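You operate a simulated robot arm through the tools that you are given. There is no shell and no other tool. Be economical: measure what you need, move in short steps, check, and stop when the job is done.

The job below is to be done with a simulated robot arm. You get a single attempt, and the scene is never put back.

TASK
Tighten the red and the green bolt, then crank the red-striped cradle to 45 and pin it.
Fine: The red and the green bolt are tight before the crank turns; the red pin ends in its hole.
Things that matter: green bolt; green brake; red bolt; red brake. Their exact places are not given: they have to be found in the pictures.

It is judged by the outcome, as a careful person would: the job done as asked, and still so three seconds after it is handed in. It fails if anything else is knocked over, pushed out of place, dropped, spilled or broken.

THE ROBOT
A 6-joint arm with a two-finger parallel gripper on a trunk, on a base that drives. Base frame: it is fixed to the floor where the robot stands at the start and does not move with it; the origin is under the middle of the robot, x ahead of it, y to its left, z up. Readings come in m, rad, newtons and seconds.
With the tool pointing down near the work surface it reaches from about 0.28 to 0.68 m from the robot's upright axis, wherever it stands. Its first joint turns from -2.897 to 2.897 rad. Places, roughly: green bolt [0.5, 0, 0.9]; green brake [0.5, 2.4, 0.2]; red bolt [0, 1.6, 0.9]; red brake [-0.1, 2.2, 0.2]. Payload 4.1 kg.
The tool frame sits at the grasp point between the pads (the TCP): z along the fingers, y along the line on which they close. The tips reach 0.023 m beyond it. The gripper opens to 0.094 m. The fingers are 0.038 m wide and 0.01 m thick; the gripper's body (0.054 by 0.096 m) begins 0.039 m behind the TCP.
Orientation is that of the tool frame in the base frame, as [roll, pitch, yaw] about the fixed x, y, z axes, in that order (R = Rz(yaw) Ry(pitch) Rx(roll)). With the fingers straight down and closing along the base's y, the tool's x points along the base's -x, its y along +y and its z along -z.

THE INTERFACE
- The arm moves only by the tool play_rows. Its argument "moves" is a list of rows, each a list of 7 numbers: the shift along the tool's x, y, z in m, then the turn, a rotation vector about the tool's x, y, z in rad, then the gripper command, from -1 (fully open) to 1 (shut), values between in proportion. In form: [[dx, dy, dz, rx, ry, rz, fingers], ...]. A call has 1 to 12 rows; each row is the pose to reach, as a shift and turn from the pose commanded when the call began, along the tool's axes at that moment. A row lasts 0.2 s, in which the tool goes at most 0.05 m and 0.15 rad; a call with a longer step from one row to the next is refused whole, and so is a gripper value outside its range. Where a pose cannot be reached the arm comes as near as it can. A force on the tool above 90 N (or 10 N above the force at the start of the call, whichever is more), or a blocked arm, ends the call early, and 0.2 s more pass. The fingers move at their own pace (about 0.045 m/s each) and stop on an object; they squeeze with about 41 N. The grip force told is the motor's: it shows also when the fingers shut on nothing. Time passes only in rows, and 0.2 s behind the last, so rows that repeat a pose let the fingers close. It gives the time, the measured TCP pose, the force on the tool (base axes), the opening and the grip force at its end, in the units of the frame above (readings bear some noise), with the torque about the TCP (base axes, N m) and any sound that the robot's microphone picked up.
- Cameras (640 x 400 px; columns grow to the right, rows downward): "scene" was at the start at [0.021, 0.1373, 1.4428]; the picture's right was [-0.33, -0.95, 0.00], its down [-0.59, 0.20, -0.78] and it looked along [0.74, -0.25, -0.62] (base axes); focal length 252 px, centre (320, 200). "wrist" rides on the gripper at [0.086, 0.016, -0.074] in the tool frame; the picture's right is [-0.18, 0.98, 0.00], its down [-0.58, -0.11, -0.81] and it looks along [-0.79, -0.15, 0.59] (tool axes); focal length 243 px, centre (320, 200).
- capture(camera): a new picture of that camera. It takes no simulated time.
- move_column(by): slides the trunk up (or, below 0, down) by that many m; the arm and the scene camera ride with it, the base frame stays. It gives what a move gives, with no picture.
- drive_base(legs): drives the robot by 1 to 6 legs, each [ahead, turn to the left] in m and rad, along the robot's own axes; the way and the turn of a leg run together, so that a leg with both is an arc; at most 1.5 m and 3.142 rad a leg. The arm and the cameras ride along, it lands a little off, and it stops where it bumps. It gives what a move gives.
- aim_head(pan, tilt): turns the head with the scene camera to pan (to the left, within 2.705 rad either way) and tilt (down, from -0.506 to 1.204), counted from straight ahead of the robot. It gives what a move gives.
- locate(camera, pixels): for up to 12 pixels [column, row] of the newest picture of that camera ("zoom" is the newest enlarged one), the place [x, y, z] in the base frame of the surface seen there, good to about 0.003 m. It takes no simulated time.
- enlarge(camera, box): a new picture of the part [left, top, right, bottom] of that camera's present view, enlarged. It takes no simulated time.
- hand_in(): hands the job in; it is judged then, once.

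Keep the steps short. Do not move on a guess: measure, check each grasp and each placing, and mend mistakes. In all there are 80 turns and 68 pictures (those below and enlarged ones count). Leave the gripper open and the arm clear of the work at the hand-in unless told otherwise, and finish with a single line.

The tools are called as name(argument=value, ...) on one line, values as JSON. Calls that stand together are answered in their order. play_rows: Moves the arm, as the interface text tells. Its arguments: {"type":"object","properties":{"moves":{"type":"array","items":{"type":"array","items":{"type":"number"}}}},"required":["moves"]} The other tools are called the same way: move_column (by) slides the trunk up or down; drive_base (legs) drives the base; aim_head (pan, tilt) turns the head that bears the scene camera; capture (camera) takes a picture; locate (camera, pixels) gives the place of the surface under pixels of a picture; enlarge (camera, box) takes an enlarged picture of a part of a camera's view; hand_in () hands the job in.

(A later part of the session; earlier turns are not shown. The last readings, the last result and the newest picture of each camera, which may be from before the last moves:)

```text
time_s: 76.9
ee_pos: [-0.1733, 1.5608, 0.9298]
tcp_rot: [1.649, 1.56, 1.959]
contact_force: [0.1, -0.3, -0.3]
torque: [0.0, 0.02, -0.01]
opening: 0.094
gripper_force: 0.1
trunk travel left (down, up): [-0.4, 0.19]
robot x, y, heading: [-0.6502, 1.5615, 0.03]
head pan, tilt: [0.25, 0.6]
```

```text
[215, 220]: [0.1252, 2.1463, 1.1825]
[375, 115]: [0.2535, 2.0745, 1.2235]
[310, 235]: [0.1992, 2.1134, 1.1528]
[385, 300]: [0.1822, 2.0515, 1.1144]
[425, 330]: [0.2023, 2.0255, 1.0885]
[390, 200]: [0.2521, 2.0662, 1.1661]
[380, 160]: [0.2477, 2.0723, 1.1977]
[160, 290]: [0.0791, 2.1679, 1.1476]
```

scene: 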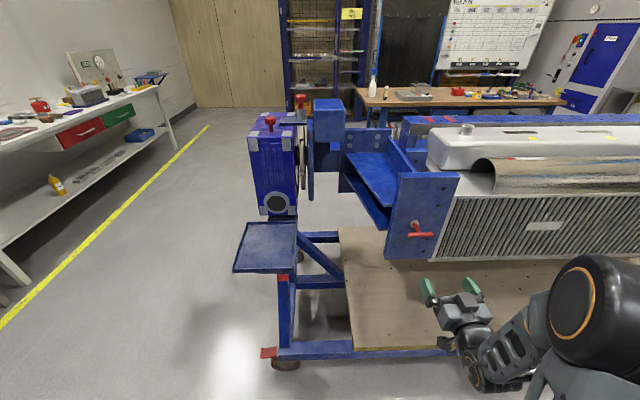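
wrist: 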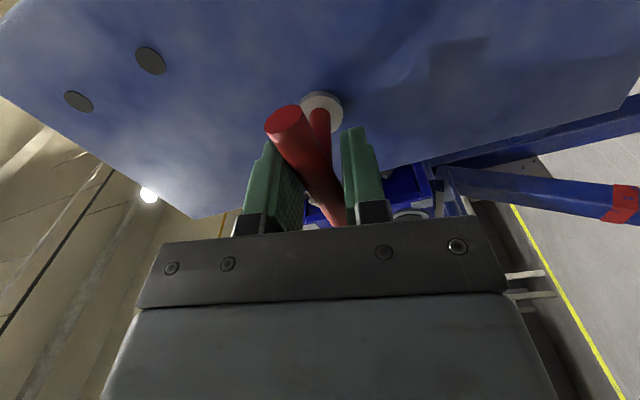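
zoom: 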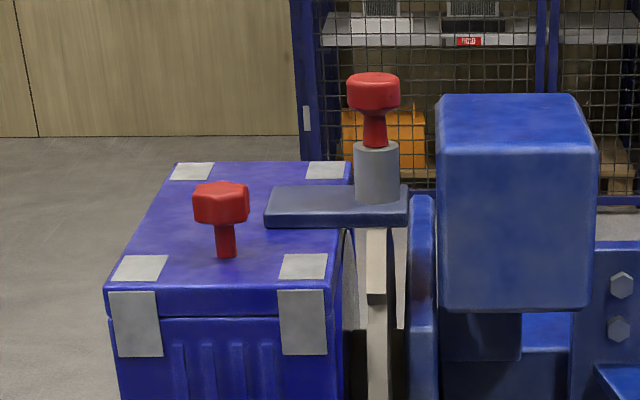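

Two red knobs: one on top of the gearbox, one in the grey bushing above the index disc. I drive toward the crank end to see both, plus the brakes and the crank.

drive_base(legs=[[0, 1.8], [0.97, 0], [0, -2.07]])

aim_head(pan=0.0, tilt=0.5)

capture(camera="scene")

```text
time_s: 91.2
ee_pos: [-0.4255, 2.3342, 0.9293]
tcp_rot: [1.635, 1.558, 1.582]
contact_force: [0.6, 0.1, -0.8]
torque: [0.0, 0.03, 0.0]
opening: 0.094
gripper_force: 0.1
trunk travel left (down, up): [-0.4, 0.19]
robot x, y, heading: [-0.8682, 2.5067, -0.33]
head pan, tilt: [0.25, 0.6]
```

```text
time_s: 92.0
ee_pos: [-0.4253, 2.3339, 0.9288]
tcp_rot: [1.64, 1.559, 1.586]
contact_force: [-0.1, 0.2, -0.1]
torque: [0.0, 0.01, 0.01]
opening: 0.094
gripper_force: 0.1
trunk travel left (down, up): [-0.4, 0.19]
robot x, y, heading: [-0.8697, 2.5046, -0.332]
head pan, tilt: [0.0, 0.499]
```

```text
38 pictures are left
```

scene: 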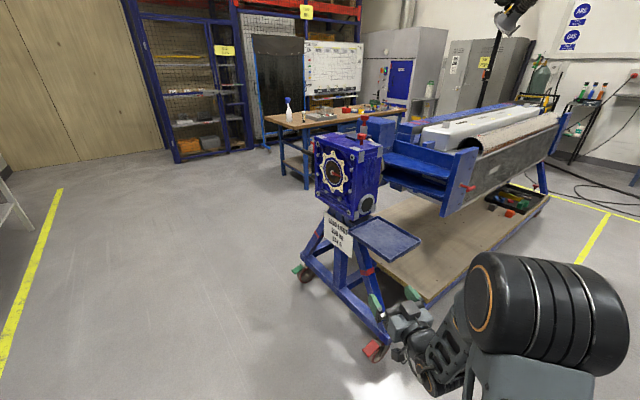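

enlarge(camera="scene", box=[290, 105, 430, 195])

enlarge(camera="scene", box=[280, 205, 440, 365])

locate(camera="zoom", pixels=[[165, 160], [355, 365], [190, 60]])

```text
4.44 times, centred on (360, 150) of scene
```

zoom: 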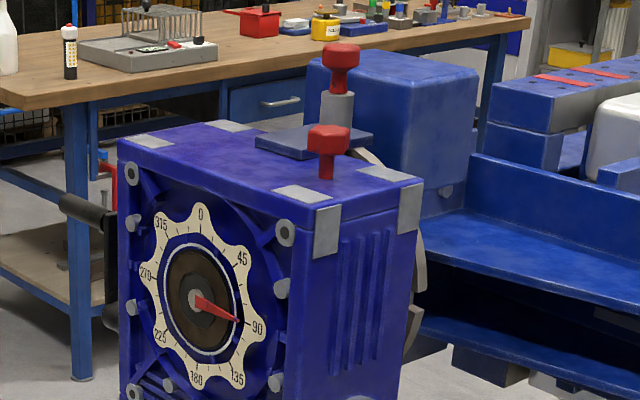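

```text
2.50 times, centred on (360, 285) of scene
```

zoom: 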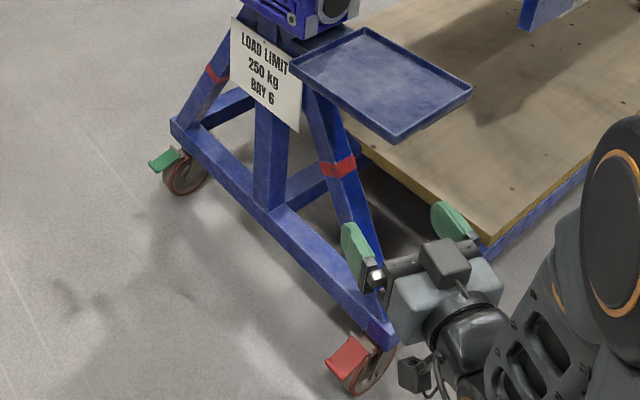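

```text
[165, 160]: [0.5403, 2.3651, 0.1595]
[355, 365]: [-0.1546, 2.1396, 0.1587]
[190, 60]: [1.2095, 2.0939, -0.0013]
```

The dial reads about 95 and the crank handle is on the far side. I look closely at both brake pedals.

enlarge(camera="scene", box=[282, 250, 332, 290])

locate(camera="zoom", pixels=[[135, 215], [160, 205], [200, 180], [230, 165], [150, 230], [250, 185]])

enlarge(camera="scene", box=[350, 325, 410, 370])

locate(camera="zoom", pixels=[[190, 240], [220, 200], [250, 170], [160, 250], [230, 260], [280, 160]])

```text
10.00 times, centred on (307, 270) of scene
```

zoom: 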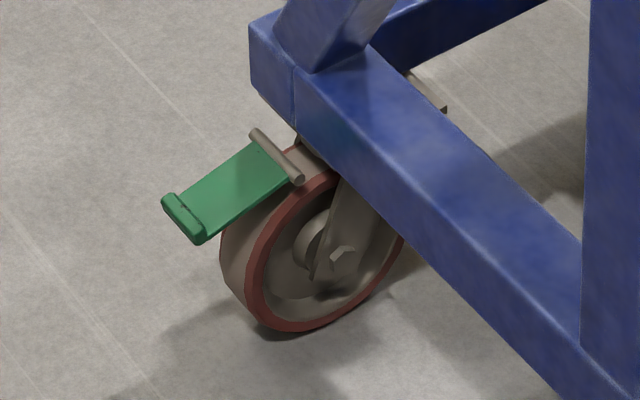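

```text
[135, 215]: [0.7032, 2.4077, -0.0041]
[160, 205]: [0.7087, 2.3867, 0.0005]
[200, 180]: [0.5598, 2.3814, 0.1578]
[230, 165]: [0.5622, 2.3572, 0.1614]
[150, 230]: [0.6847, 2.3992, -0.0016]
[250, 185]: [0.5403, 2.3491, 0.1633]
```

```text
8.89 times, centred on (380, 348) of scene
```

zoom: 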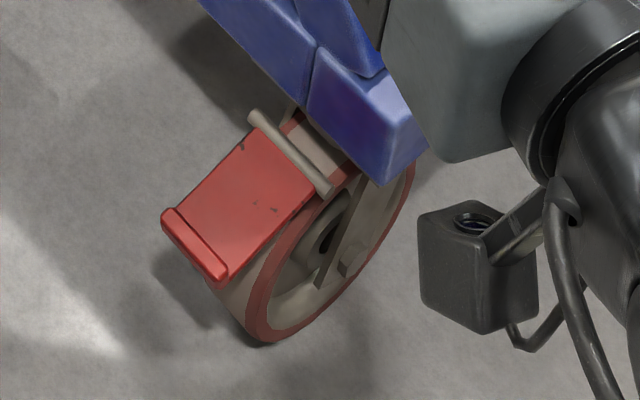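

```text
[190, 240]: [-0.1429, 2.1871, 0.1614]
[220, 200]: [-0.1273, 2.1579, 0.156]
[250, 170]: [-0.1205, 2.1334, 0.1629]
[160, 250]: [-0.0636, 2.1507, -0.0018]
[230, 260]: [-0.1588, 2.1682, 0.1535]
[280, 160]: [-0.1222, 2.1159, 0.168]
```

Both pedals tilt only ~13° down. To judge set vs. released I compare with the yellow-striped cradle's casters.

aim_head(pan=-2.3, tilt=0.6)

capture(camera="scene")

```text
time_s: 94.2
ee_pos: [-0.4254, 2.3346, 0.9298]
tcp_rot: [1.637, 1.558, 1.582]
contact_force: [0.1, 1.0, 0.2]
torque: [0.01, 0.0, -0.02]
opening: 0.0941
gripper_force: 0.0
trunk travel left (down, up): [-0.4, 0.19]
robot x, y, heading: [-0.8687, 2.5062, -0.328]
head pan, tilt: [-2.3, 0.6]
```

```text
33 pictures are left
```

scene: 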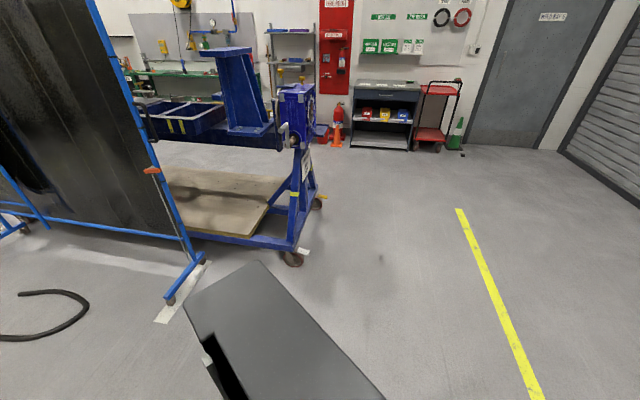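

enlarge(camera="scene", box=[265, 180, 345, 280])

locate(camera="zoom", pixels=[[310, 285], [290, 280], [335, 285], [390, 90], [405, 85]])

```text
4.00 times, centred on (305, 230) of scene
```

zoom: 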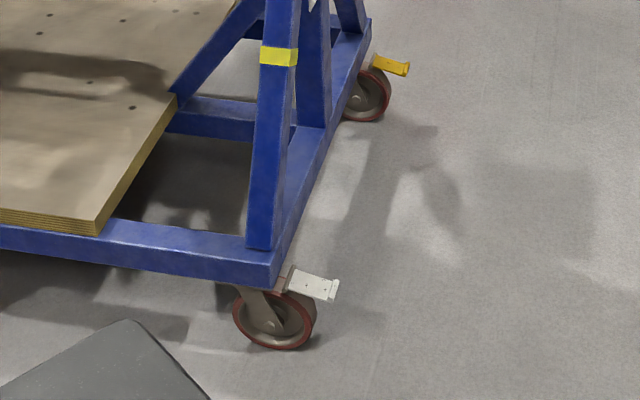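

```text
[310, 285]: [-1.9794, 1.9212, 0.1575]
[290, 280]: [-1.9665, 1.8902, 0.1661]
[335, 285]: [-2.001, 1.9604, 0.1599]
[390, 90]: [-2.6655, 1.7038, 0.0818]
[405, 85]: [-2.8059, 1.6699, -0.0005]
```

Every pedal sits alike, so they may all be released. A careful hand sets the brakes before cranking, so I'll press each pedal gently and feel whether it moves. First I turn the tool down, lower the trunk and look.

play_rows(moves=[[0, 0, 0, 0, 0.14, 0, 1], [0, 0, 0, 0, 0.28, 0, 1], [0, 0, 0, 0, 0.42, 0, 1], [0, 0, 0, 0, 0.56, 0, 1], [0, 0, 0, 0, 0.7, 0, 1], [0, 0, 0, 0, 0.84, 0, 1], [0, 0, 0, 0, 0.98, 0, 1], [0, 0, 0, 0, 1.12, 0, 1], [0, 0, 0, 0, 1.26, 0, 1], [0, 0, 0, 0, 1.4, 0, 1], [0, 0, 0, 0, 1.5, 0, 1], [0, 0, 0, 0, 1.5708, 0, 1]])

move_column(by=-0.4)

aim_head(pan=0.0, tilt=0.6)

capture(camera="scene")

```text
time_s: 96.8
ee_pos: [-0.4252, 2.3349, 0.9304]
tcp_rot: [3.129, -0.001, 3.088]
contact_force: [0.8, 0.3, 0.2]
torque: [-0.04, 0.02, -0.01]
opening: 0.0001
gripper_force: 40.5
trunk travel left (down, up): [-0.4, 0.19]
robot x, y, heading: [-0.8715, 2.5089, -0.329]
head pan, tilt: [-2.3, 0.6]
```

```text
time_s: 100.6
ee_pos: [-0.4263, 2.3335, 0.53]
tcp_rot: [3.128, 0.001, 3.088]
contact_force: [-0.3, 0.5, 0.3]
torque: [0.01, 0.01, 0.01]
opening: 0.0
gripper_force: 41.0
trunk travel left (down, up): [0.0, 0.59]
robot x, y, heading: [-0.8685, 2.5079, -0.329]
head pan, tilt: [-2.3, 0.6]
```

```text
time_s: 102.7
ee_pos: [-0.4265, 2.3347, 0.5298]
tcp_rot: [3.13, 0.001, 3.089]
contact_force: [0.0, 0.3, 0.6]
torque: [0.03, 0.01, -0.02]
opening: 0.0
gripper_force: 40.4
trunk travel left (down, up): [0.0, 0.59]
robot x, y, heading: [-0.8667, 2.5047, -0.331]
head pan, tilt: [0.0, 0.6]
```

```text
31 pictures are left
```

scene: 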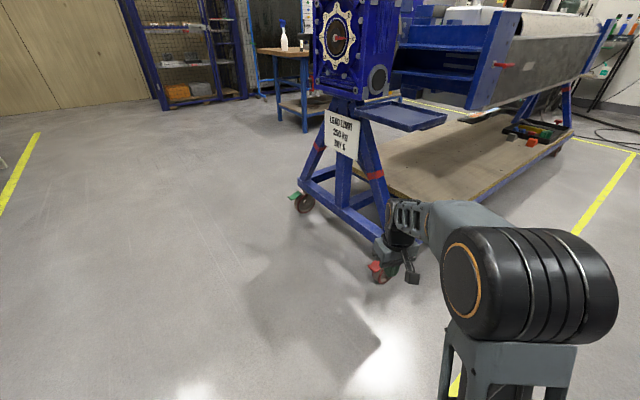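

locate(camera="scene", pixels=[[390, 128], [444, 120], [357, 108], [375, 265], [340, 157], [378, 190]])

enlarge(camera="scene", box=[280, 170, 440, 300])

```text
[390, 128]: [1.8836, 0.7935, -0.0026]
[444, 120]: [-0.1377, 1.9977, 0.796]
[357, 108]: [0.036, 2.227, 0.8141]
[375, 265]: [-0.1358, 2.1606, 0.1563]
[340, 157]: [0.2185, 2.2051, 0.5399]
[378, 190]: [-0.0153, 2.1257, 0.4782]
```

```text
3.08 times, centred on (360, 235) of scene
```

zoom: 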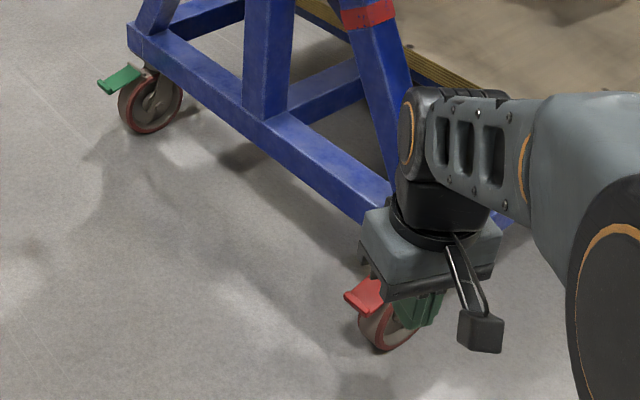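

I lower the closed fingers to z≈0.25 here over free floor.

play_rows(moves=[[0, 0, 0.045, 0, 0, 0, 1], [0, 0, 0.09, 0, 0, 0, 1], [0, 0, 0.135, 0, 0, 0, 1], [0, 0, 0.18, 0, 0, 0, 1], [0, 0, 0.225, 0, 0, 0, 1], [0, 0, 0.27, 0, 0, 0, 1], [0, 0, 0.29, 0, 0, 0, 1]])

```text
time_s: 104.3
ee_pos: [-0.4264, 2.3374, 0.2383]
tcp_rot: [3.129, -0.002, 3.089]
contact_force: [0.6, 0.5, 0.2]
torque: [0.01, 0.01, -0.01]
opening: 0.0
gripper_force: 40.7
trunk travel left (down, up): [0.0, 0.59]
robot x, y, heading: [-0.8672, 2.5045, -0.333]
head pan, tilt: [0.0, 0.6]
```

Reachable. I drive 0.26 m ahead, staying just short of the pedal.

drive_base(legs=[[0.26, 0]])

capture(camera="wrist")

```text
time_s: 106.2
ee_pos: [-0.1752, 2.2501, 0.239]
tcp_rot: [3.131, -0.001, 3.086]
contact_force: [-0.3, -0.2, -0.8]
torque: [-0.02, 0.01, -0.01]
opening: 0.0
gripper_force: 41.3
trunk travel left (down, up): [0.0, 0.59]
robot x, y, heading: [-0.6182, 2.4191, -0.331]
head pan, tilt: [0.0, 0.6]
```

```text
29 pictures are left
```

wrist: 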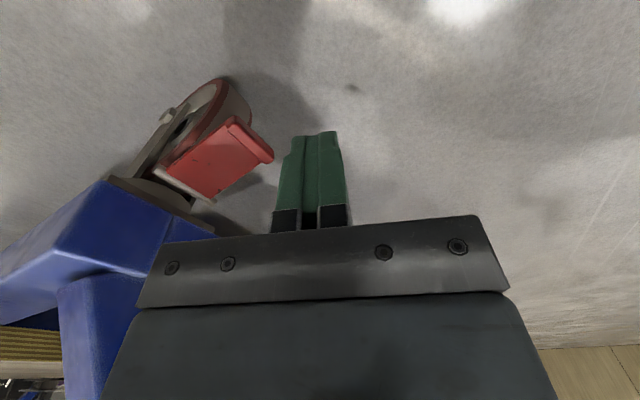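

locate(camera="wrist", pixels=[[255, 145], [232, 125], [268, 157], [215, 165], [170, 172], [190, 190]])

```text
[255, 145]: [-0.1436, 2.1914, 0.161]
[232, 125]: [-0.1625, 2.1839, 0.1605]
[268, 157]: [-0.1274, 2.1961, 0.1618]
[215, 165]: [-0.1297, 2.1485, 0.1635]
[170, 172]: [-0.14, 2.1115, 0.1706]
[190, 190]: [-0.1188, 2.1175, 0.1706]
```

The pedal's lip is at (-0.145,2.19,0.161). I move over it, then press down in small steps.

play_rows(moves=[[-0.019, -0.035, 0, 0, 0, 0, 1], [-0.038, -0.07, 0, 0, 0, 0, 1], [-0.038, -0.07, 0.02, 0, 0, 0, 1], [-0.038, -0.07, 0.04, 0, 0, 0, 1], [-0.038, -0.07, 0.05, 0, 0, 0, 1], [-0.038, -0.07, 0.056, 0, 0, 0, 1], [-0.038, -0.07, 0.06, 0, 0, 0, 1]])

```text
time_s: 107.9
ee_pos: [-0.1407, 2.1791, 0.1842]
tcp_rot: [3.13, 0.001, 3.086]
contact_force: [-21.6, 12.0, 61.3]
torque: [0.26, 1.29, -0.17]
opening: 0.0
gripper_force: 40.7
trunk travel left (down, up): [0.0, 0.59]
robot x, y, heading: [-0.6157, 2.4215, -0.334]
head pan, tilt: [0.0, 0.6]
stopped in row 7: the force on the tool passed its limit (the readings are from after the stop); the commanded pose is now the measured one
```

It stops firm at tip z≈0.161 — the pedal doesn't yield. I press once more with tiny steps to be sure.

play_rows(moves=[[0, 0, 0.001, 0, 0, 0, 1], [0, 0, 0.002, 0, 0, 0, 1], [0, 0, 0.003, 0, 0, 0, 1], [0, 0, 0.004, 0, 0, 0, 1], [0, 0, 0.005, 0, 0, 0, 1]])

capture(camera="wrist")

```text
time_s: 108.5
ee_pos: [-0.1411, 2.1796, 0.1852]
tcp_rot: [3.127, -0.005, 3.088]
contact_force: [-19.1, 11.0, 55.8]
torque: [0.21, 1.21, -0.13]
opening: 0.0003
gripper_force: 41.0
trunk travel left (down, up): [0.0, 0.59]
robot x, y, heading: [-0.6189, 2.4209, -0.33]
head pan, tilt: [0.0, 0.6]
stopped in row 2: the force on the tool passed its limit (the readings are from after the stop); the commanded pose is now the measured one
```

```text
28 pictures are left
```

wrist: 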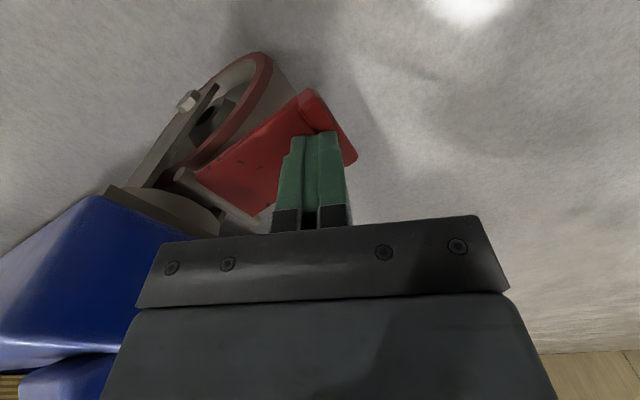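

The pedal is firm and unmoved at ~90 N, in the same attitude as the green one: the brakes are already down and set. I lift off, back away, raise the trunk and look at the route to the crank.

play_rows(moves=[[0, 0, -0.03, 0, 0, 0, 1], [0, 0, -0.06, 0, 0, 0, 1], [0.03, 0.04, -0.08, 0, 0, 0, 1], [0.05, 0.07, -0.08, 0, 0, 0, 1]])

drive_base(legs=[[-0.26, 0]])

move_column(by=0.4)

aim_head(pan=0.6, tilt=0.5)

capture(camera="scene")

locate(camera="scene", pixels=[[560, 265], [320, 260], [100, 300], [200, 250], [250, 200], [420, 250], [430, 180], [500, 150], [30, 230], [300, 330]])

```text
refused: row 3 steps farther than a row can; nothing moved
```

```text
time_s: 110.4
ee_pos: [-0.3855, 2.2607, 0.1809]
tcp_rot: [3.127, -0.003, 3.082]
contact_force: [0.9, -0.4, 0.0]
torque: [0.03, -0.02, -0.03]
opening: 0.0
gripper_force: 40.9
trunk travel left (down, up): [0.0, 0.59]
robot x, y, heading: [-0.8637, 2.5044, -0.34]
head pan, tilt: [0.0, 0.6]
```

```text
time_s: 114.2
ee_pos: [-0.3857, 2.262, 0.5808]
tcp_rot: [3.128, -0.004, 3.082]
contact_force: [-0.2, 0.0, 0.5]
torque: [0.01, -0.01, 0.02]
opening: 0.0
gripper_force: 41.2
trunk travel left (down, up): [-0.4, 0.19]
robot x, y, heading: [-0.8609, 2.5048, -0.338]
head pan, tilt: [0.0, 0.6]
```

```text
time_s: 115.2
ee_pos: [-0.3863, 2.2608, 0.581]
tcp_rot: [3.127, -0.004, 3.082]
contact_force: [0.6, 0.4, 0.0]
torque: [0.01, 0.01, 0.0]
opening: 0.0
gripper_force: 41.2
trunk travel left (down, up): [-0.4, 0.19]
robot x, y, heading: [-0.8602, 2.5049, -0.338]
head pan, tilt: [0.6, 0.499]
```

```text
27 pictures are left
```

scene: 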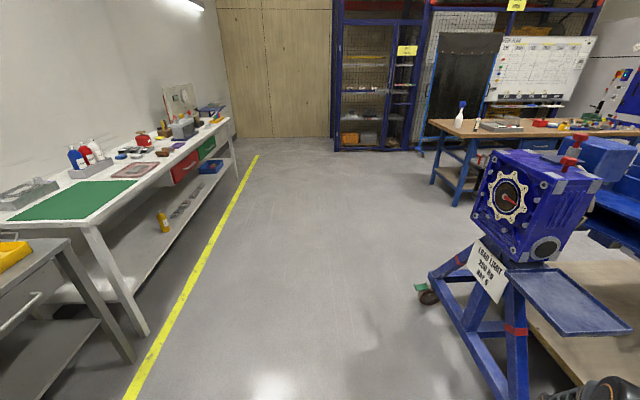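

```text
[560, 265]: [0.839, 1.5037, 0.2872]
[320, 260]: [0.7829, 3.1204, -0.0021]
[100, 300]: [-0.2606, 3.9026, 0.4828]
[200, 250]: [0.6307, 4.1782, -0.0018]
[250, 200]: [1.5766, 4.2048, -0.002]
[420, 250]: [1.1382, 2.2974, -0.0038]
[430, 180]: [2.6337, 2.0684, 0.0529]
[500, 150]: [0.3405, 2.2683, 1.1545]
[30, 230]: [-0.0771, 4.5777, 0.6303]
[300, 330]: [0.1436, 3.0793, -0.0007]
```

Backing off dragged the fingers clear without harm. There's open floor around the end (bench at y>4, table at x>2.4). I drive round to the crank side.

drive_base(legs=[[0, 0.771], [0.89, 0], [0.88, 0], [0, -1.218], [0.7, 0], [0, -2.05]])

aim_head(pan=0.0, tilt=0.45)

capture(camera="scene")

```text
time_s: 137.6
ee_pos: [0.6893, 2.6899, 0.5811]
tcp_rot: [3.127, -0.004, 0.551]
contact_force: [0.3, 0.8, -0.1]
torque: [-0.01, 0.0, -0.01]
opening: 0.0002
gripper_force: 41.5
trunk travel left (down, up): [-0.4, 0.19]
robot x, y, heading: [1.2216, 2.7626, -2.868]
head pan, tilt: [0.6, 0.499]
```

```text
time_s: 138.6
ee_pos: [0.6888, 2.6891, 0.582]
tcp_rot: [3.128, -0.005, 0.552]
contact_force: [0.0, -0.2, 0.7]
torque: [0.01, 0.0, 0.01]
opening: 0.0002
gripper_force: 40.9
trunk travel left (down, up): [-0.4, 0.19]
robot x, y, heading: [1.2204, 2.761, -2.872]
head pan, tilt: [0.0, 0.45]
```

```text
26 pictures are left
```

scene: 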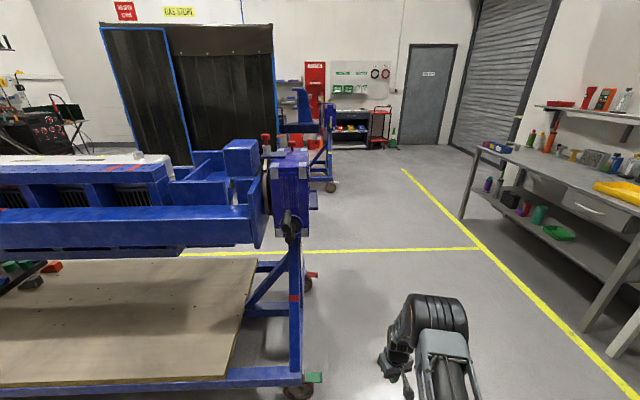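

enlarge(camera="scene", box=[215, 115, 345, 275])

enlarge(camera="scene", box=[255, 120, 335, 180])

locate(camera="zoom", pixels=[[85, 115], [85, 150], [75, 190], [190, 115], [190, 160], [60, 300]])

locate(camera="scene", pixels=[[290, 222], [288, 232], [288, 210], [300, 230], [275, 195], [303, 195], [280, 165], [262, 210]])

```text
2.50 times, centred on (280, 195) of scene
```

zoom: 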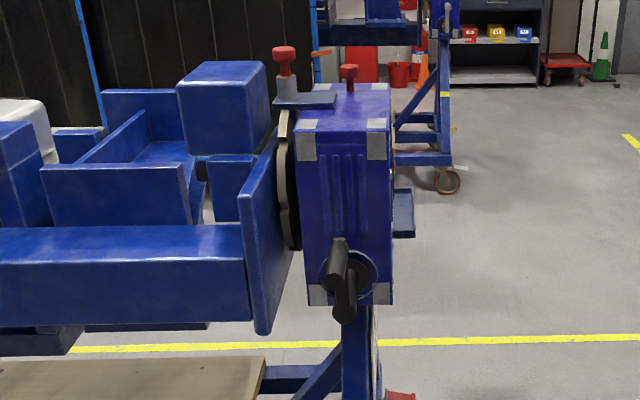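

```text
6.67 times, centred on (295, 150) of scene
```

zoom: 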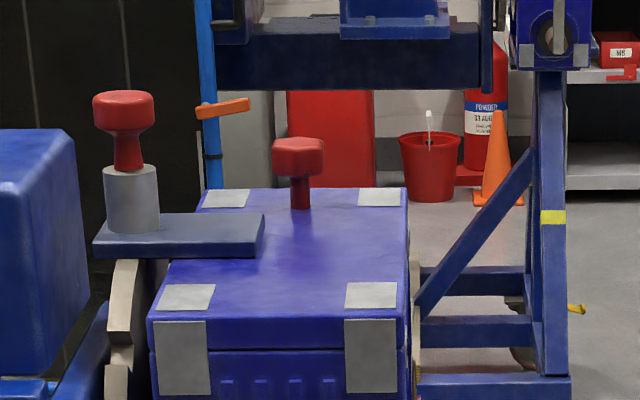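

```text
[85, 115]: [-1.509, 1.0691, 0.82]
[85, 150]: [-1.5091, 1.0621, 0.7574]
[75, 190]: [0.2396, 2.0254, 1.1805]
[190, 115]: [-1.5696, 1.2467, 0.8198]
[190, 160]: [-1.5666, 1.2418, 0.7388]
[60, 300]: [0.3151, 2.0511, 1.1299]
```

```text
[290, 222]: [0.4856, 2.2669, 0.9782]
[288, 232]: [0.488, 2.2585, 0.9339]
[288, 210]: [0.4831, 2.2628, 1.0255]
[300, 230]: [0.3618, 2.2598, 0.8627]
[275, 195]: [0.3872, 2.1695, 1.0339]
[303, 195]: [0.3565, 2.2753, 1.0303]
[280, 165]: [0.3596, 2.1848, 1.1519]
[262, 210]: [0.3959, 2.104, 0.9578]
```

enlarge(camera="scene", box=[260, 190, 324, 250])

locate(camera="zoom", pixels=[[290, 140], [280, 180], [275, 230], [300, 260], [305, 310], [270, 160], [330, 200], [350, 170], [310, 200], [240, 220]])

enlarge(camera="scene", box=[255, 125, 305, 165])

locate(camera="zoom", pixels=[[130, 140], [130, 200], [130, 260], [135, 320], [360, 200], [365, 250], [420, 290], [300, 290], [100, 140], [160, 140]])

```text
6.67 times, centred on (292, 220) of scene
```

zoom: 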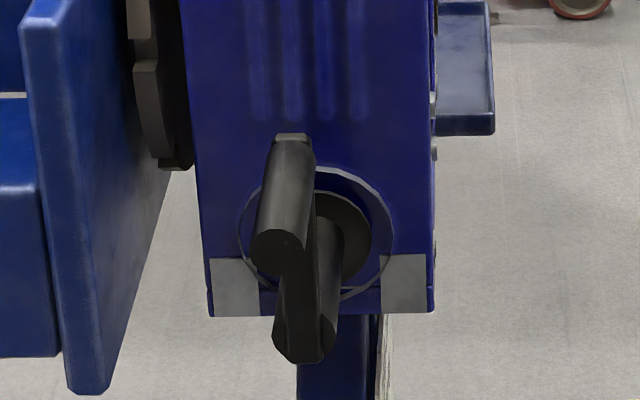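

```text
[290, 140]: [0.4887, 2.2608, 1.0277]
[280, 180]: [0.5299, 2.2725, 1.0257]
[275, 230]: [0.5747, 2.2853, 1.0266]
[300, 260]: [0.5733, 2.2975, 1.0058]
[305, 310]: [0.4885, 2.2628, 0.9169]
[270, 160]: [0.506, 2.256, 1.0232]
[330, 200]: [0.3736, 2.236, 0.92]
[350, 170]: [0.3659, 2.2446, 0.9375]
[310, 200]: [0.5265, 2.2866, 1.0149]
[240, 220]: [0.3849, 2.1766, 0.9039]
```

```text
10.00 times, centred on (280, 145) of scene
```

zoom: 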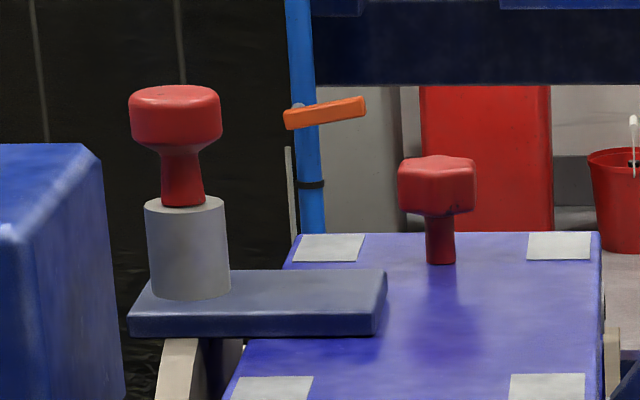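

```text
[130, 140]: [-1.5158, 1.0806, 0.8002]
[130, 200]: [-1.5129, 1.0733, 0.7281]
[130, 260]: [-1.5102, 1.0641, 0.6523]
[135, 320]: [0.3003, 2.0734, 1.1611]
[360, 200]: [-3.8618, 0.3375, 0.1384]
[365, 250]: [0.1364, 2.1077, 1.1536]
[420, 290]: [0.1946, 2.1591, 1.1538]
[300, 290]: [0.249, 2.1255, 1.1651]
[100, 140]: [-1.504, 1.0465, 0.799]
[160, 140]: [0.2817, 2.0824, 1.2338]
```

The crank hub axis is at about z 0.90, with the arm upright and the black handle pointing out at (0.535,2.276,1.012). I raise the tool here in free space and point it forward before moving in.

play_rows(moves=[[0.008, 0, -0.043, 0, 0, 0, 1], [0.016, 0, -0.086, 0, 0, 0, 1], [0.024, 0, -0.129, 0, 0, 0, 1], [0.032, 0, -0.172, 0, 0, 0, 1], [0.04, 0, -0.215, 0, 0, 0, 1], [0.048, 0, -0.258, 0, 0, 0, 1], [0.056, 0, -0.301, 0, 0, 0, 1], [0.064, 0, -0.344, 0, 0, 0, 1], [0.072, 0, -0.387, 0, 0, 0, 1], [0.08, 0, -0.43, 0, 0, 0, 1]])

play_rows(moves=[[0, 0, 0, 0, -0.14, 0, -1], [0, 0, 0, 0, -0.28, 0, -1], [0, 0, 0, 0, -0.42, 0, -1], [0, 0, 0, 0, -0.56, 0, -1], [0, 0, 0, 0, -0.7, 0, -1], [0, 0, 0, 0, -0.84, 0, -1], [0, 0, 0, 0, -0.98, 0, -1], [0, 0, 0, 0, -1.12, 0, -1], [0, 0, 0, 0, -1.26, 0, -1], [0, 0, 0, 0, -1.4, 0, -1], [0, 0, 0, 0, -1.5, 0, -1], [0, 0, 0, 0, -1.5708, 0, -1]])

drive_base(legs=[[0, -2.17], [-0.307, 0], [0, 2.205]])

```text
time_s: 140.8
ee_pos: [0.7522, 2.737, 1.0117]
tcp_rot: [3.128, -0.004, 0.55]
contact_force: [0.2, 0.1, 0.3]
torque: [0.01, 0.03, 0.0]
opening: 0.0
gripper_force: 41.4
trunk travel left (down, up): [-0.4, 0.19]
robot x, y, heading: [1.2187, 2.7645, -2.867]
head pan, tilt: [0.0, 0.45]
```

```text
time_s: 143.4
ee_pos: [0.7527, 2.7359, 1.0116]
tcp_rot: [1.745, 1.557, -0.845]
contact_force: [0.1, 0.5, 0.0]
torque: [-0.01, 0.01, -0.04]
opening: 0.094
gripper_force: 0.0
trunk travel left (down, up): [-0.4, 0.19]
robot x, y, heading: [1.2224, 2.7642, -2.867]
head pan, tilt: [0.0, 0.45]
```

```text
time_s: 156.0
ee_pos: [0.653, 2.4203, 1.0118]
tcp_rot: [1.85, 1.556, -0.694]
contact_force: [0.5, -0.8, 0.5]
torque: [0.0, -0.01, -0.01]
opening: 0.0941
gripper_force: 0.1
trunk travel left (down, up): [-0.4, 0.19]
robot x, y, heading: [1.1197, 2.4692, -2.82]
head pan, tilt: [0.0, 0.45]
```

Now I align with the crank axis, stopping 5 cm off the handle's end.

play_rows(moves=[[0, 0.02, 0.0, 0.073, 0, 0, -1], [0, 0.04, 0.0, 0.146, 0, 0, -1], [0, 0.06, 0.01, 0.219, 0, 0, -1], [0, 0.0788, 0.03, 0.292, 0, 0, -1], [0, 0.0788, 0.06, 0.292, 0, 0, -1], [0, 0.0788, 0.085, 0.292, 0, 0, -1], [0, 0.0788, 0.085, 0.292, 0, 0, -1]])

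capture(camera="wrist")

capture(camera="scene")

```text
time_s: 157.6
ee_pos: [0.6252, 2.3764, 1.0061]
tcp_rot: [2.224, 1.554, -0.604]
contact_force: [-0.3, -0.5, -0.9]
torque: [0.03, 0.0, 0.01]
opening: 0.0936
gripper_force: 0.1
out of reach, approached as far as the arm can: row 1, 2, 3, 4, 5, 6, 7
trunk travel left (down, up): [-0.4, 0.19]
robot x, y, heading: [1.1202, 2.4683, -2.82]
head pan, tilt: [0.0, 0.45]
```

```text
21 pictures are left
```

wrist: 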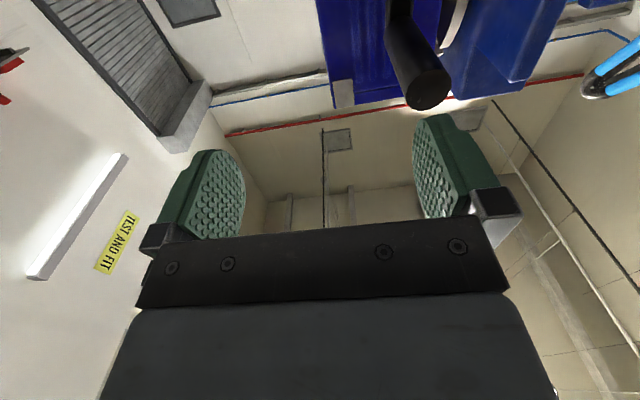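

```text
20 pictures are left
```

scene: 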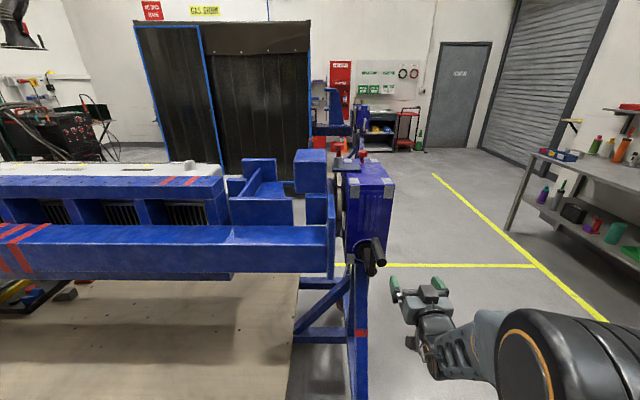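

The arm is too folded there. I back the base off 0.15 m so the handle sits in comfortable reach.

drive_base(legs=[[-0.15, 0]])

play_rows(moves=[[0, 0, 0.04, 0, 0, 0, -1], [0, 0, 0.08, 0, 0, 0, -1]])

```text
time_s: 158.9
ee_pos: [0.7679, 2.4245, 1.0062]
tcp_rot: [2.195, 1.556, -0.636]
contact_force: [0.0, 0.5, 0.4]
torque: [-0.03, -0.05, -0.03]
opening: 0.0939
gripper_force: 0.0
trunk travel left (down, up): [-0.4, 0.19]
robot x, y, heading: [1.2608, 2.5159, -2.824]
head pan, tilt: [0.0, 0.45]
```

```text
time_s: 159.5
ee_pos: [0.6886, 2.41, 1.009]
tcp_rot: [2.272, 1.554, -0.551]
contact_force: [0.3, -0.4, 0.4]
torque: [-0.01, -0.02, -0.01]
opening: 0.0944
gripper_force: 0.0
out of reach, approached as far as the arm can: row 1, 2
trunk travel left (down, up): [-0.4, 0.19]
robot x, y, heading: [1.2622, 2.5178, -2.823]
head pan, tilt: [0.0, 0.45]
```

Orientation is right but the wrist is near a limit. I'll copy the stance that worked at the bolts: base turned ~0.28 rad to the right of the tool direction. First I check the beam clearances.

locate(camera="scene", pixels=[[320, 240], [200, 250], [295, 300], [100, 270], [370, 260], [378, 245], [374, 270], [340, 150], [362, 152], [300, 170]])

drive_base(legs=[[0, -2.05], [-0.25, 0], [0, 1.76]])

```text
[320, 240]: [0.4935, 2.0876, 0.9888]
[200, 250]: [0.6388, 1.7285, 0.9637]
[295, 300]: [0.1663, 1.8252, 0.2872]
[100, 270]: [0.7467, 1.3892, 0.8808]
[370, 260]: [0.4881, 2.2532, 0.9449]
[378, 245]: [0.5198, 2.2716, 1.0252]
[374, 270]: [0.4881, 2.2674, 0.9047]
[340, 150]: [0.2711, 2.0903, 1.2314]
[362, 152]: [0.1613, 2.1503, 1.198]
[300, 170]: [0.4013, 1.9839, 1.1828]
```

```text
time_s: 170.5
ee_pos: [0.6435, 2.3442, 1.0074]
tcp_rot: [2.252, 1.555, -0.882]
contact_force: [-0.3, 0.2, 0.2]
torque: [-0.02, 0.02, 0.01]
opening: 0.094
gripper_force: 0.1
trunk travel left (down, up): [-0.4, 0.19]
robot x, y, heading: [1.2182, 2.2692, -3.133]
head pan, tilt: [0.0, 0.45]
```

Lined up with room. I yaw the tool 0.297 rad to the crank axis and shift 4 cm sideways.

play_rows(moves=[[-0.002, 0.01, 0, -0.075, 0, 0, -1], [-0.003, 0.02, 0, -0.15, 0, 0, -1], [-0.004, 0.03, 0.0, -0.225, 0, 0, -1], [-0.005, 0.041, 0.01, -0.297, 0, 0, -1], [-0.005, 0.041, 0.015, -0.297, 0, 0, -1]])

capture(camera="wrist")

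locate(camera="wrist", pixels=[[320, 90], [320, 60], [320, 30], [300, 80], [340, 80], [310, 10], [330, 10]])

```text
time_s: 171.7
ee_pos: [0.6287, 2.3036, 1.0136]
tcp_rot: [1.948, 1.554, -0.886]
contact_force: [0.4, 0.3, 0.2]
torque: [-0.03, 0.04, -0.05]
opening: 0.094
gripper_force: 0.1
trunk travel left (down, up): [-0.4, 0.19]
robot x, y, heading: [1.2164, 2.2724, -3.131]
head pan, tilt: [0.0, 0.45]
```

```text
19 pictures are left
```

wrist: 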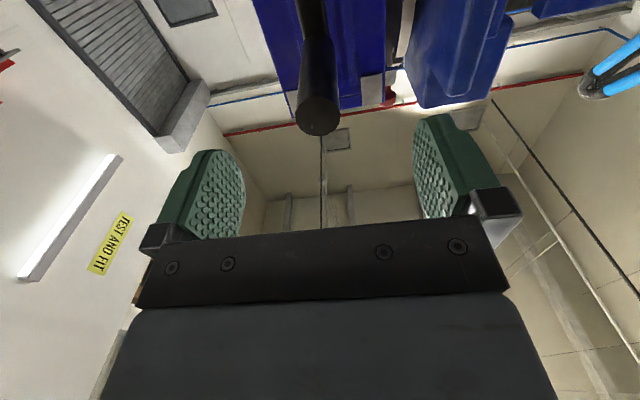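

```text
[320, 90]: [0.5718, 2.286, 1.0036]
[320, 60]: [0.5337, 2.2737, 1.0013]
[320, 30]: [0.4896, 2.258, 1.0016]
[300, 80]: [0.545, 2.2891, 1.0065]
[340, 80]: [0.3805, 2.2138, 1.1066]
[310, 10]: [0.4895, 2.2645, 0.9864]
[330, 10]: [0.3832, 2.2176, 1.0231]
```

In reach and centred: handle axis z≈1.013. I advance 0.095 m and close.

play_rows(moves=[[0, 0, 0.032, 0, 0, 0, -1], [0, 0, 0.064, 0, 0, 0, -1], [0, 0, 0.095, 0, 0, 0, -1], [0, 0, 0.095, 0, 0, 0, 1], [0, 0, 0.095, 0, 0, 0, 1], [0, 0, 0.095, 0, 0, 0, 1], [0, 0, 0.095, 0, 0, 0, 1], [0, 0, 0.095, 0, 0, 0, 1]])

```text
time_s: 173.5
ee_pos: [0.5398, 2.2775, 1.0135]
tcp_rot: [1.925, 1.556, -0.914]
contact_force: [9.7, 14.2, -3.6]
torque: [0.39, 0.13, 1.5]
opening: 0.0278
gripper_force: 45.2
trunk travel left (down, up): [-0.4, 0.19]
robot x, y, heading: [1.2217, 2.2736, -3.131]
head pan, tilt: [0.0, 0.45]
```

Handle held (28 mm). I test a small arc about the hub (radius ≈0.113) to feel whether the crank moves freely.

play_rows(moves=[[0.0006, 0.0113, 0, 0, 0, 0, 1], [0.0023, 0.0225, 0, 0, 0, 0, 1], [0.005, 0.0334, 0, 0, 0, 0, 1], [0.0089, 0.044, 0, 0, 0, 0, 1], [0.0138, 0.0542, 0, 0, 0, 0, 1]])

```text
time_s: 174.5
ee_pos: [0.5454, 2.2636, 1.0128]
tcp_rot: [1.05, 1.544, -1.838]
contact_force: [-6.5, 68.9, 0.3]
torque: [-0.34, 0.49, 3.92]
opening: 0.0308
gripper_force: 44.9
trunk travel left (down, up): [-0.4, 0.19]
robot x, y, heading: [1.2204, 2.2749, 3.122]
head pan, tilt: [0.0, 0.45]
stopped in row 5: the force on the tool passed its limit (the readings are from after the stop); the commanded pose is now the measured one
```

Blocked at ~70 N after 1 cm: the train is locked, so the pin must be in its hole now. I relieve the load, release the handle and back off to deal with the pin.

play_rows(moves=[[0, -0.008, 0, 0, 0, 0, 1], [0, -0.012, 0, 0, 0, 0, 1], [0, -0.012, 0, 0, 0, 0, -1], [0, -0.012, 0, 0, 0, 0, -1], [0, -0.012, 0, 0, 0, 0, -1], [0, -0.012, 0, 0, 0, 0, -1]])

play_rows(moves=[[0, 0, -0.04, 0, 0, 0, -1], [0, 0, -0.08, 0, 0, 0, -1], [0, 0, -0.105, 0, 0, 0, -1]])

aim_head(pan=0.0, tilt=0.3)

capture(camera="scene")

```text
time_s: 175.9
ee_pos: [0.5449, 2.2606, 1.0133]
tcp_rot: [0.885, 1.551, -1.98]
contact_force: [16.3, -4.9, 0.5]
torque: [-0.03, -0.04, -0.16]
opening: 0.094
gripper_force: 0.0
trunk travel left (down, up): [-0.4, 0.19]
robot x, y, heading: [1.2223, 2.2735, 3.136]
head pan, tilt: [0.0, 0.45]
```

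```text
time_s: 176.7
ee_pos: [0.6462, 2.2891, 1.011]
tcp_rot: [0.971, 1.552, -1.893]
contact_force: [-0.5, -0.5, -0.2]
torque: [0.02, 0.04, -0.01]
opening: 0.094
gripper_force: 0.0
trunk travel left (down, up): [-0.4, 0.19]
robot x, y, heading: [1.2156, 2.2778, 3.137]
head pan, tilt: [0.0, 0.45]
```

```text
time_s: 177.4
ee_pos: [0.6463, 2.2887, 1.0104]
tcp_rot: [0.98, 1.551, -1.886]
contact_force: [0.4, 0.0, 0.3]
torque: [-0.03, -0.02, -0.04]
opening: 0.094
gripper_force: 0.0
trunk travel left (down, up): [-0.4, 0.19]
robot x, y, heading: [1.2207, 2.2715, 3.134]
head pan, tilt: [0.0, 0.3]
```

```text
18 pictures are left
```

scene: 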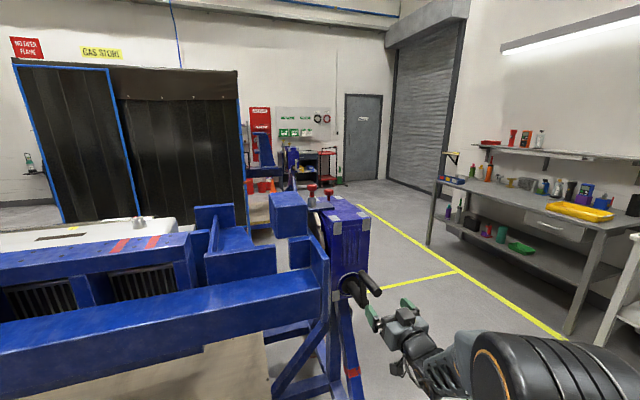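

enlarge(camera="scene", box=[290, 175, 350, 225])

locate(camera="zoom", pixels=[[225, 88], [225, 72], [225, 115], [225, 150], [225, 195], [280, 200], [405, 130], [405, 160], [400, 180], [195, 90], [255, 90], [330, 180]])

```text
8.00 times, centred on (320, 200) of scene
```

zoom: 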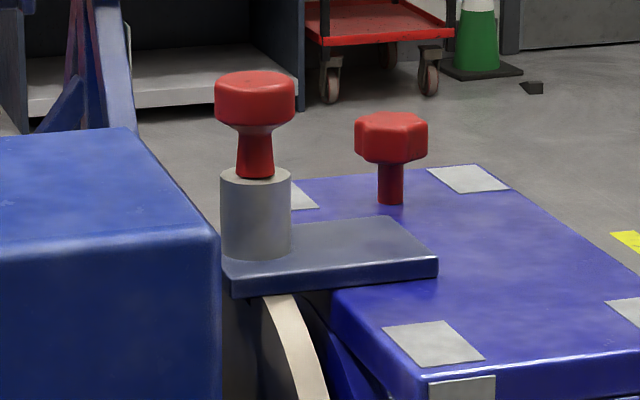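

```text
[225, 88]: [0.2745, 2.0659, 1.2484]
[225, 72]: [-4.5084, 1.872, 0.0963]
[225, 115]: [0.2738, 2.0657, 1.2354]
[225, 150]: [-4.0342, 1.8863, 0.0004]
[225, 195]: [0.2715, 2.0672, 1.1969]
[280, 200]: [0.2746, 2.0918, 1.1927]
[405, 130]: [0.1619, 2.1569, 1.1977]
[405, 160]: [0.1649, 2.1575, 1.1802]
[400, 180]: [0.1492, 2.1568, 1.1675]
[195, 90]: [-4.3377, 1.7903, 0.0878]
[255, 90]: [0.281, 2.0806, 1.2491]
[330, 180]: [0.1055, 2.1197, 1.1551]
```

The locked train means pulling the mushroom pin in the bushing (axis ≈(0.263,2.082), knob z 1.225–1.255). I can reach the pin, the dial and the crank all from the dial end, so I drive there.

drive_base(legs=[[-0.1, 0], [0, -1.564], [0.78, 0], [0, 1.581], [1.33, 0], [0, 1.871]])

aim_head(pan=-0.1, tilt=0.4)

capture(camera="scene")

```text
time_s: 200.9
ee_pos: [0.155, 2.5767, 1.0106]
tcp_rot: [0.977, 1.55, -0.048]
contact_force: [0.0, -0.8, 0.2]
torque: [0.02, -0.03, 0.04]
opening: 0.094
gripper_force: 0.0
trunk travel left (down, up): [-0.4, 0.19]
robot x, y, heading: [0.0186, 3.1348, -1.307]
head pan, tilt: [0.0, 0.3]
```

```text
time_s: 201.5
ee_pos: [0.156, 2.5768, 1.0104]
tcp_rot: [0.985, 1.551, -0.043]
contact_force: [-0.5, -0.3, 0.4]
torque: [0.01, 0.0, 0.0]
opening: 0.0937
gripper_force: 0.0
trunk travel left (down, up): [-0.4, 0.19]
robot x, y, heading: [0.0213, 3.134, -1.315]
head pan, tilt: [-0.099, 0.4]
```

```text
16 pictures are left
```

scene: 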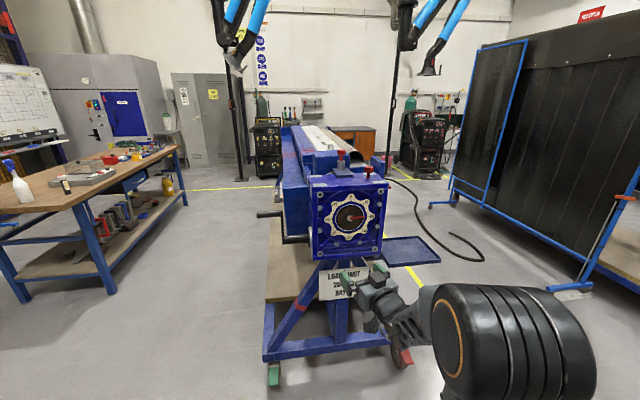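

enlarge(camera="scene", box=[300, 140, 400, 265])

locate(camera="zoom", pixels=[[281, 45], [281, 60], [365, 100], [281, 90], [340, 130], [320, 245], [150, 260], [255, 45], [305, 45], [110, 320]])

```text
3.20 times, centred on (350, 202) of scene
```

zoom: 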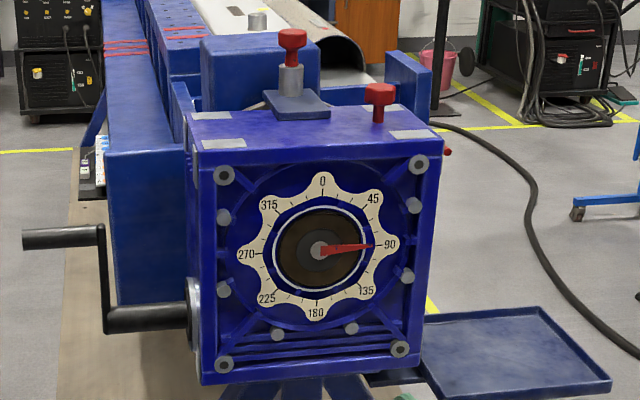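

```text
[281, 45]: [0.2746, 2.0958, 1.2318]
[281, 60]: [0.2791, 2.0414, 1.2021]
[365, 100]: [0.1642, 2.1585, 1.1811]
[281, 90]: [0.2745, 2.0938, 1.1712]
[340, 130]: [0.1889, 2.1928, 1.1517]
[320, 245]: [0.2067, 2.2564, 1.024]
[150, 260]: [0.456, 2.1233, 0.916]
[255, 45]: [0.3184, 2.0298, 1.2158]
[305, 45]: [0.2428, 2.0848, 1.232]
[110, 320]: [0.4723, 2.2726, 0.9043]
```

A fine view: the dial reads exactly 90. I raise the trunk and turn the tool down at z≈1.34 before moving in.

move_column(by=0.19)

play_rows(moves=[[-0.02, 0, 0, 0, 0.14, 0, -1], [-0.04, 0, 0, 0, 0.28, 0, -1], [-0.06, 0, 0, 0, 0.42, 0, -1], [-0.08, 0, 0, 0, 0.56, 0, -1], [-0.1, 0, 0, 0, 0.7, 0, -1], [-0.12, 0, 0, 0, 0.84, 0, -1], [-0.14, 0, 0, 0, 0.98, 0, -1], [-0.14, 0, 0, 0, 1.12, 0, -1], [-0.14, 0, 0, 0, 1.26, 0, -1], [-0.14, 0, 0, 0, 1.4, 0, -1], [-0.14, 0, 0, 0, 1.5, 0, -1], [-0.14, 0, 0, 0, 1.5708, 0, -1]])

drive_base(legs=[[0, -0.07], [0.5, 0], [0, 0.12]])

```text
time_s: 203.6
ee_pos: [0.1562, 2.5768, 1.2008]
tcp_rot: [0.984, 1.552, -0.045]
contact_force: [-0.2, 0.3, 0.1]
torque: [-0.01, -0.04, 0.02]
opening: 0.094
gripper_force: 0.1
trunk travel left (down, up): [-0.59, 0.0]
robot x, y, heading: [0.0208, 3.1364, -1.314]
head pan, tilt: [-0.099, 0.4]
```

```text
time_s: 206.2
ee_pos: [0.1536, 2.5766, 1.3398]
tcp_rot: [3.126, 0.008, 2.117]
contact_force: [0.7, 1.2, 1.1]
torque: [0.0, 0.0, -0.04]
opening: 0.0937
gripper_force: 0.0
trunk travel left (down, up): [-0.59, 0.0]
robot x, y, heading: [0.022, 3.1337, -1.31]
head pan, tilt: [-0.099, 0.4]
```

```text
time_s: 210.2
ee_pos: [0.2671, 2.0947, 1.3399]
tcp_rot: [3.126, 0.01, 2.156]
contact_force: [0.5, -0.1, -0.1]
torque: [0.01, 0.03, 0.01]
opening: 0.0942
gripper_force: 0.1
trunk travel left (down, up): [-0.59, 0.0]
robot x, y, heading: [0.1106, 2.6527, -1.266]
head pan, tilt: [-0.099, 0.4]
```

I'm nearly above the knob. I check with the wrist camera.

capture(camera="wrist")

```text
14 pictures are left
```

wrist: 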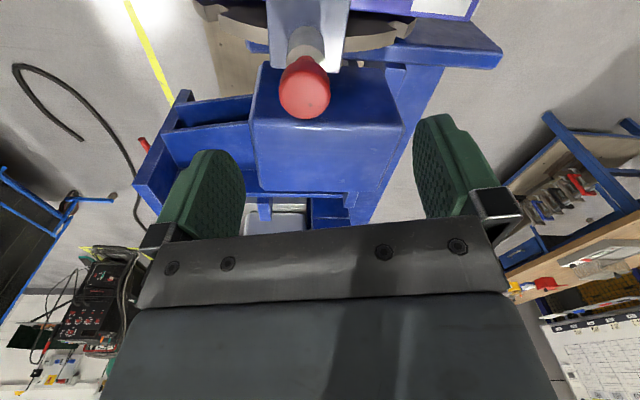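

locate(camera="wrist", pixels=[[305, 90], [282, 88], [328, 90], [305, 68], [306, 112], [320, 45], [345, 50]])

```text
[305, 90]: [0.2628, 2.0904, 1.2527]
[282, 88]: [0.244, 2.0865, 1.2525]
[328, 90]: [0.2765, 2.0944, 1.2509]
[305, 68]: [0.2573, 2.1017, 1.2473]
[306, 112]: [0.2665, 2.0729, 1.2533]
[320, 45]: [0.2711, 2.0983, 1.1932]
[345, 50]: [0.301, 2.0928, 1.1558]
```

Knob centre is (0.262,2.087), top z 1.253. I descend over it to TCP z≈1.238 and close.

play_rows(moves=[[-0.004, -0.0086, 0.02, 0, 0, 0, -1], [-0.004, -0.0086, 0.05, 0, 0, 0, -1], [-0.004, -0.0086, 0.08, 0, 0, 0, -1], [-0.004, -0.0086, 0.102, 0, 0, 0, -1], [-0.004, -0.0086, 0.102, 0, 0, 0, 1], [-0.004, -0.0086, 0.102, 0, 0, 0, 1], [-0.004, -0.0086, 0.102, 0, 0, 0, 1], [-0.004, -0.0086, 0.102, 0, 0, 0, 1], [-0.004, -0.0086, 0.102, 0, 0, 0, 1]])

```text
time_s: 212.2
ee_pos: [0.2611, 2.0844, 1.2384]
tcp_rot: [3.126, 0.012, 2.155]
contact_force: [-12.5, -10.4, 1.1]
torque: [-0.23, 0.14, -0.37]
opening: 0.0366
gripper_force: 44.5
trunk travel left (down, up): [-0.59, 0.0]
robot x, y, heading: [0.1147, 2.6445, -1.268]
head pan, tilt: [-0.099, 0.4]
```

Gripped at 36.6 mm. I lift slowly.

play_rows(moves=[[0, -0.002, -0.003, 0, 0, 0, 1], [0, -0.002, -0.006, 0, 0, 0, 1], [0, -0.002, -0.01, 0, 0, 0, 1], [0, -0.002, -0.014, 0, 0, 0, 1], [0, -0.002, -0.018, 0, 0, 0, 1]])

capture(camera="wrist")

```text
time_s: 213.4
ee_pos: [0.261, 2.0838, 1.2566]
tcp_rot: [3.126, 0.015, 2.158]
contact_force: [-3.0, -14.2, 3.7]
torque: [0.51, 0.41, -0.01]
opening: 0.0366
gripper_force: 45.3
trunk travel left (down, up): [-0.59, 0.0]
robot x, y, heading: [0.1114, 2.6432, -1.268]
head pan, tilt: [-0.099, 0.4]
```

```text
13 pictures are left
```

wrist: 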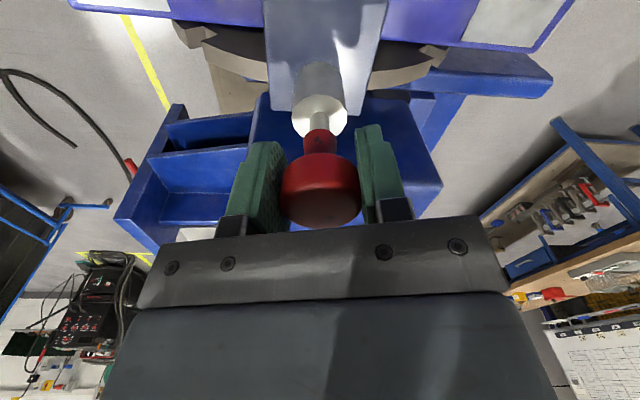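

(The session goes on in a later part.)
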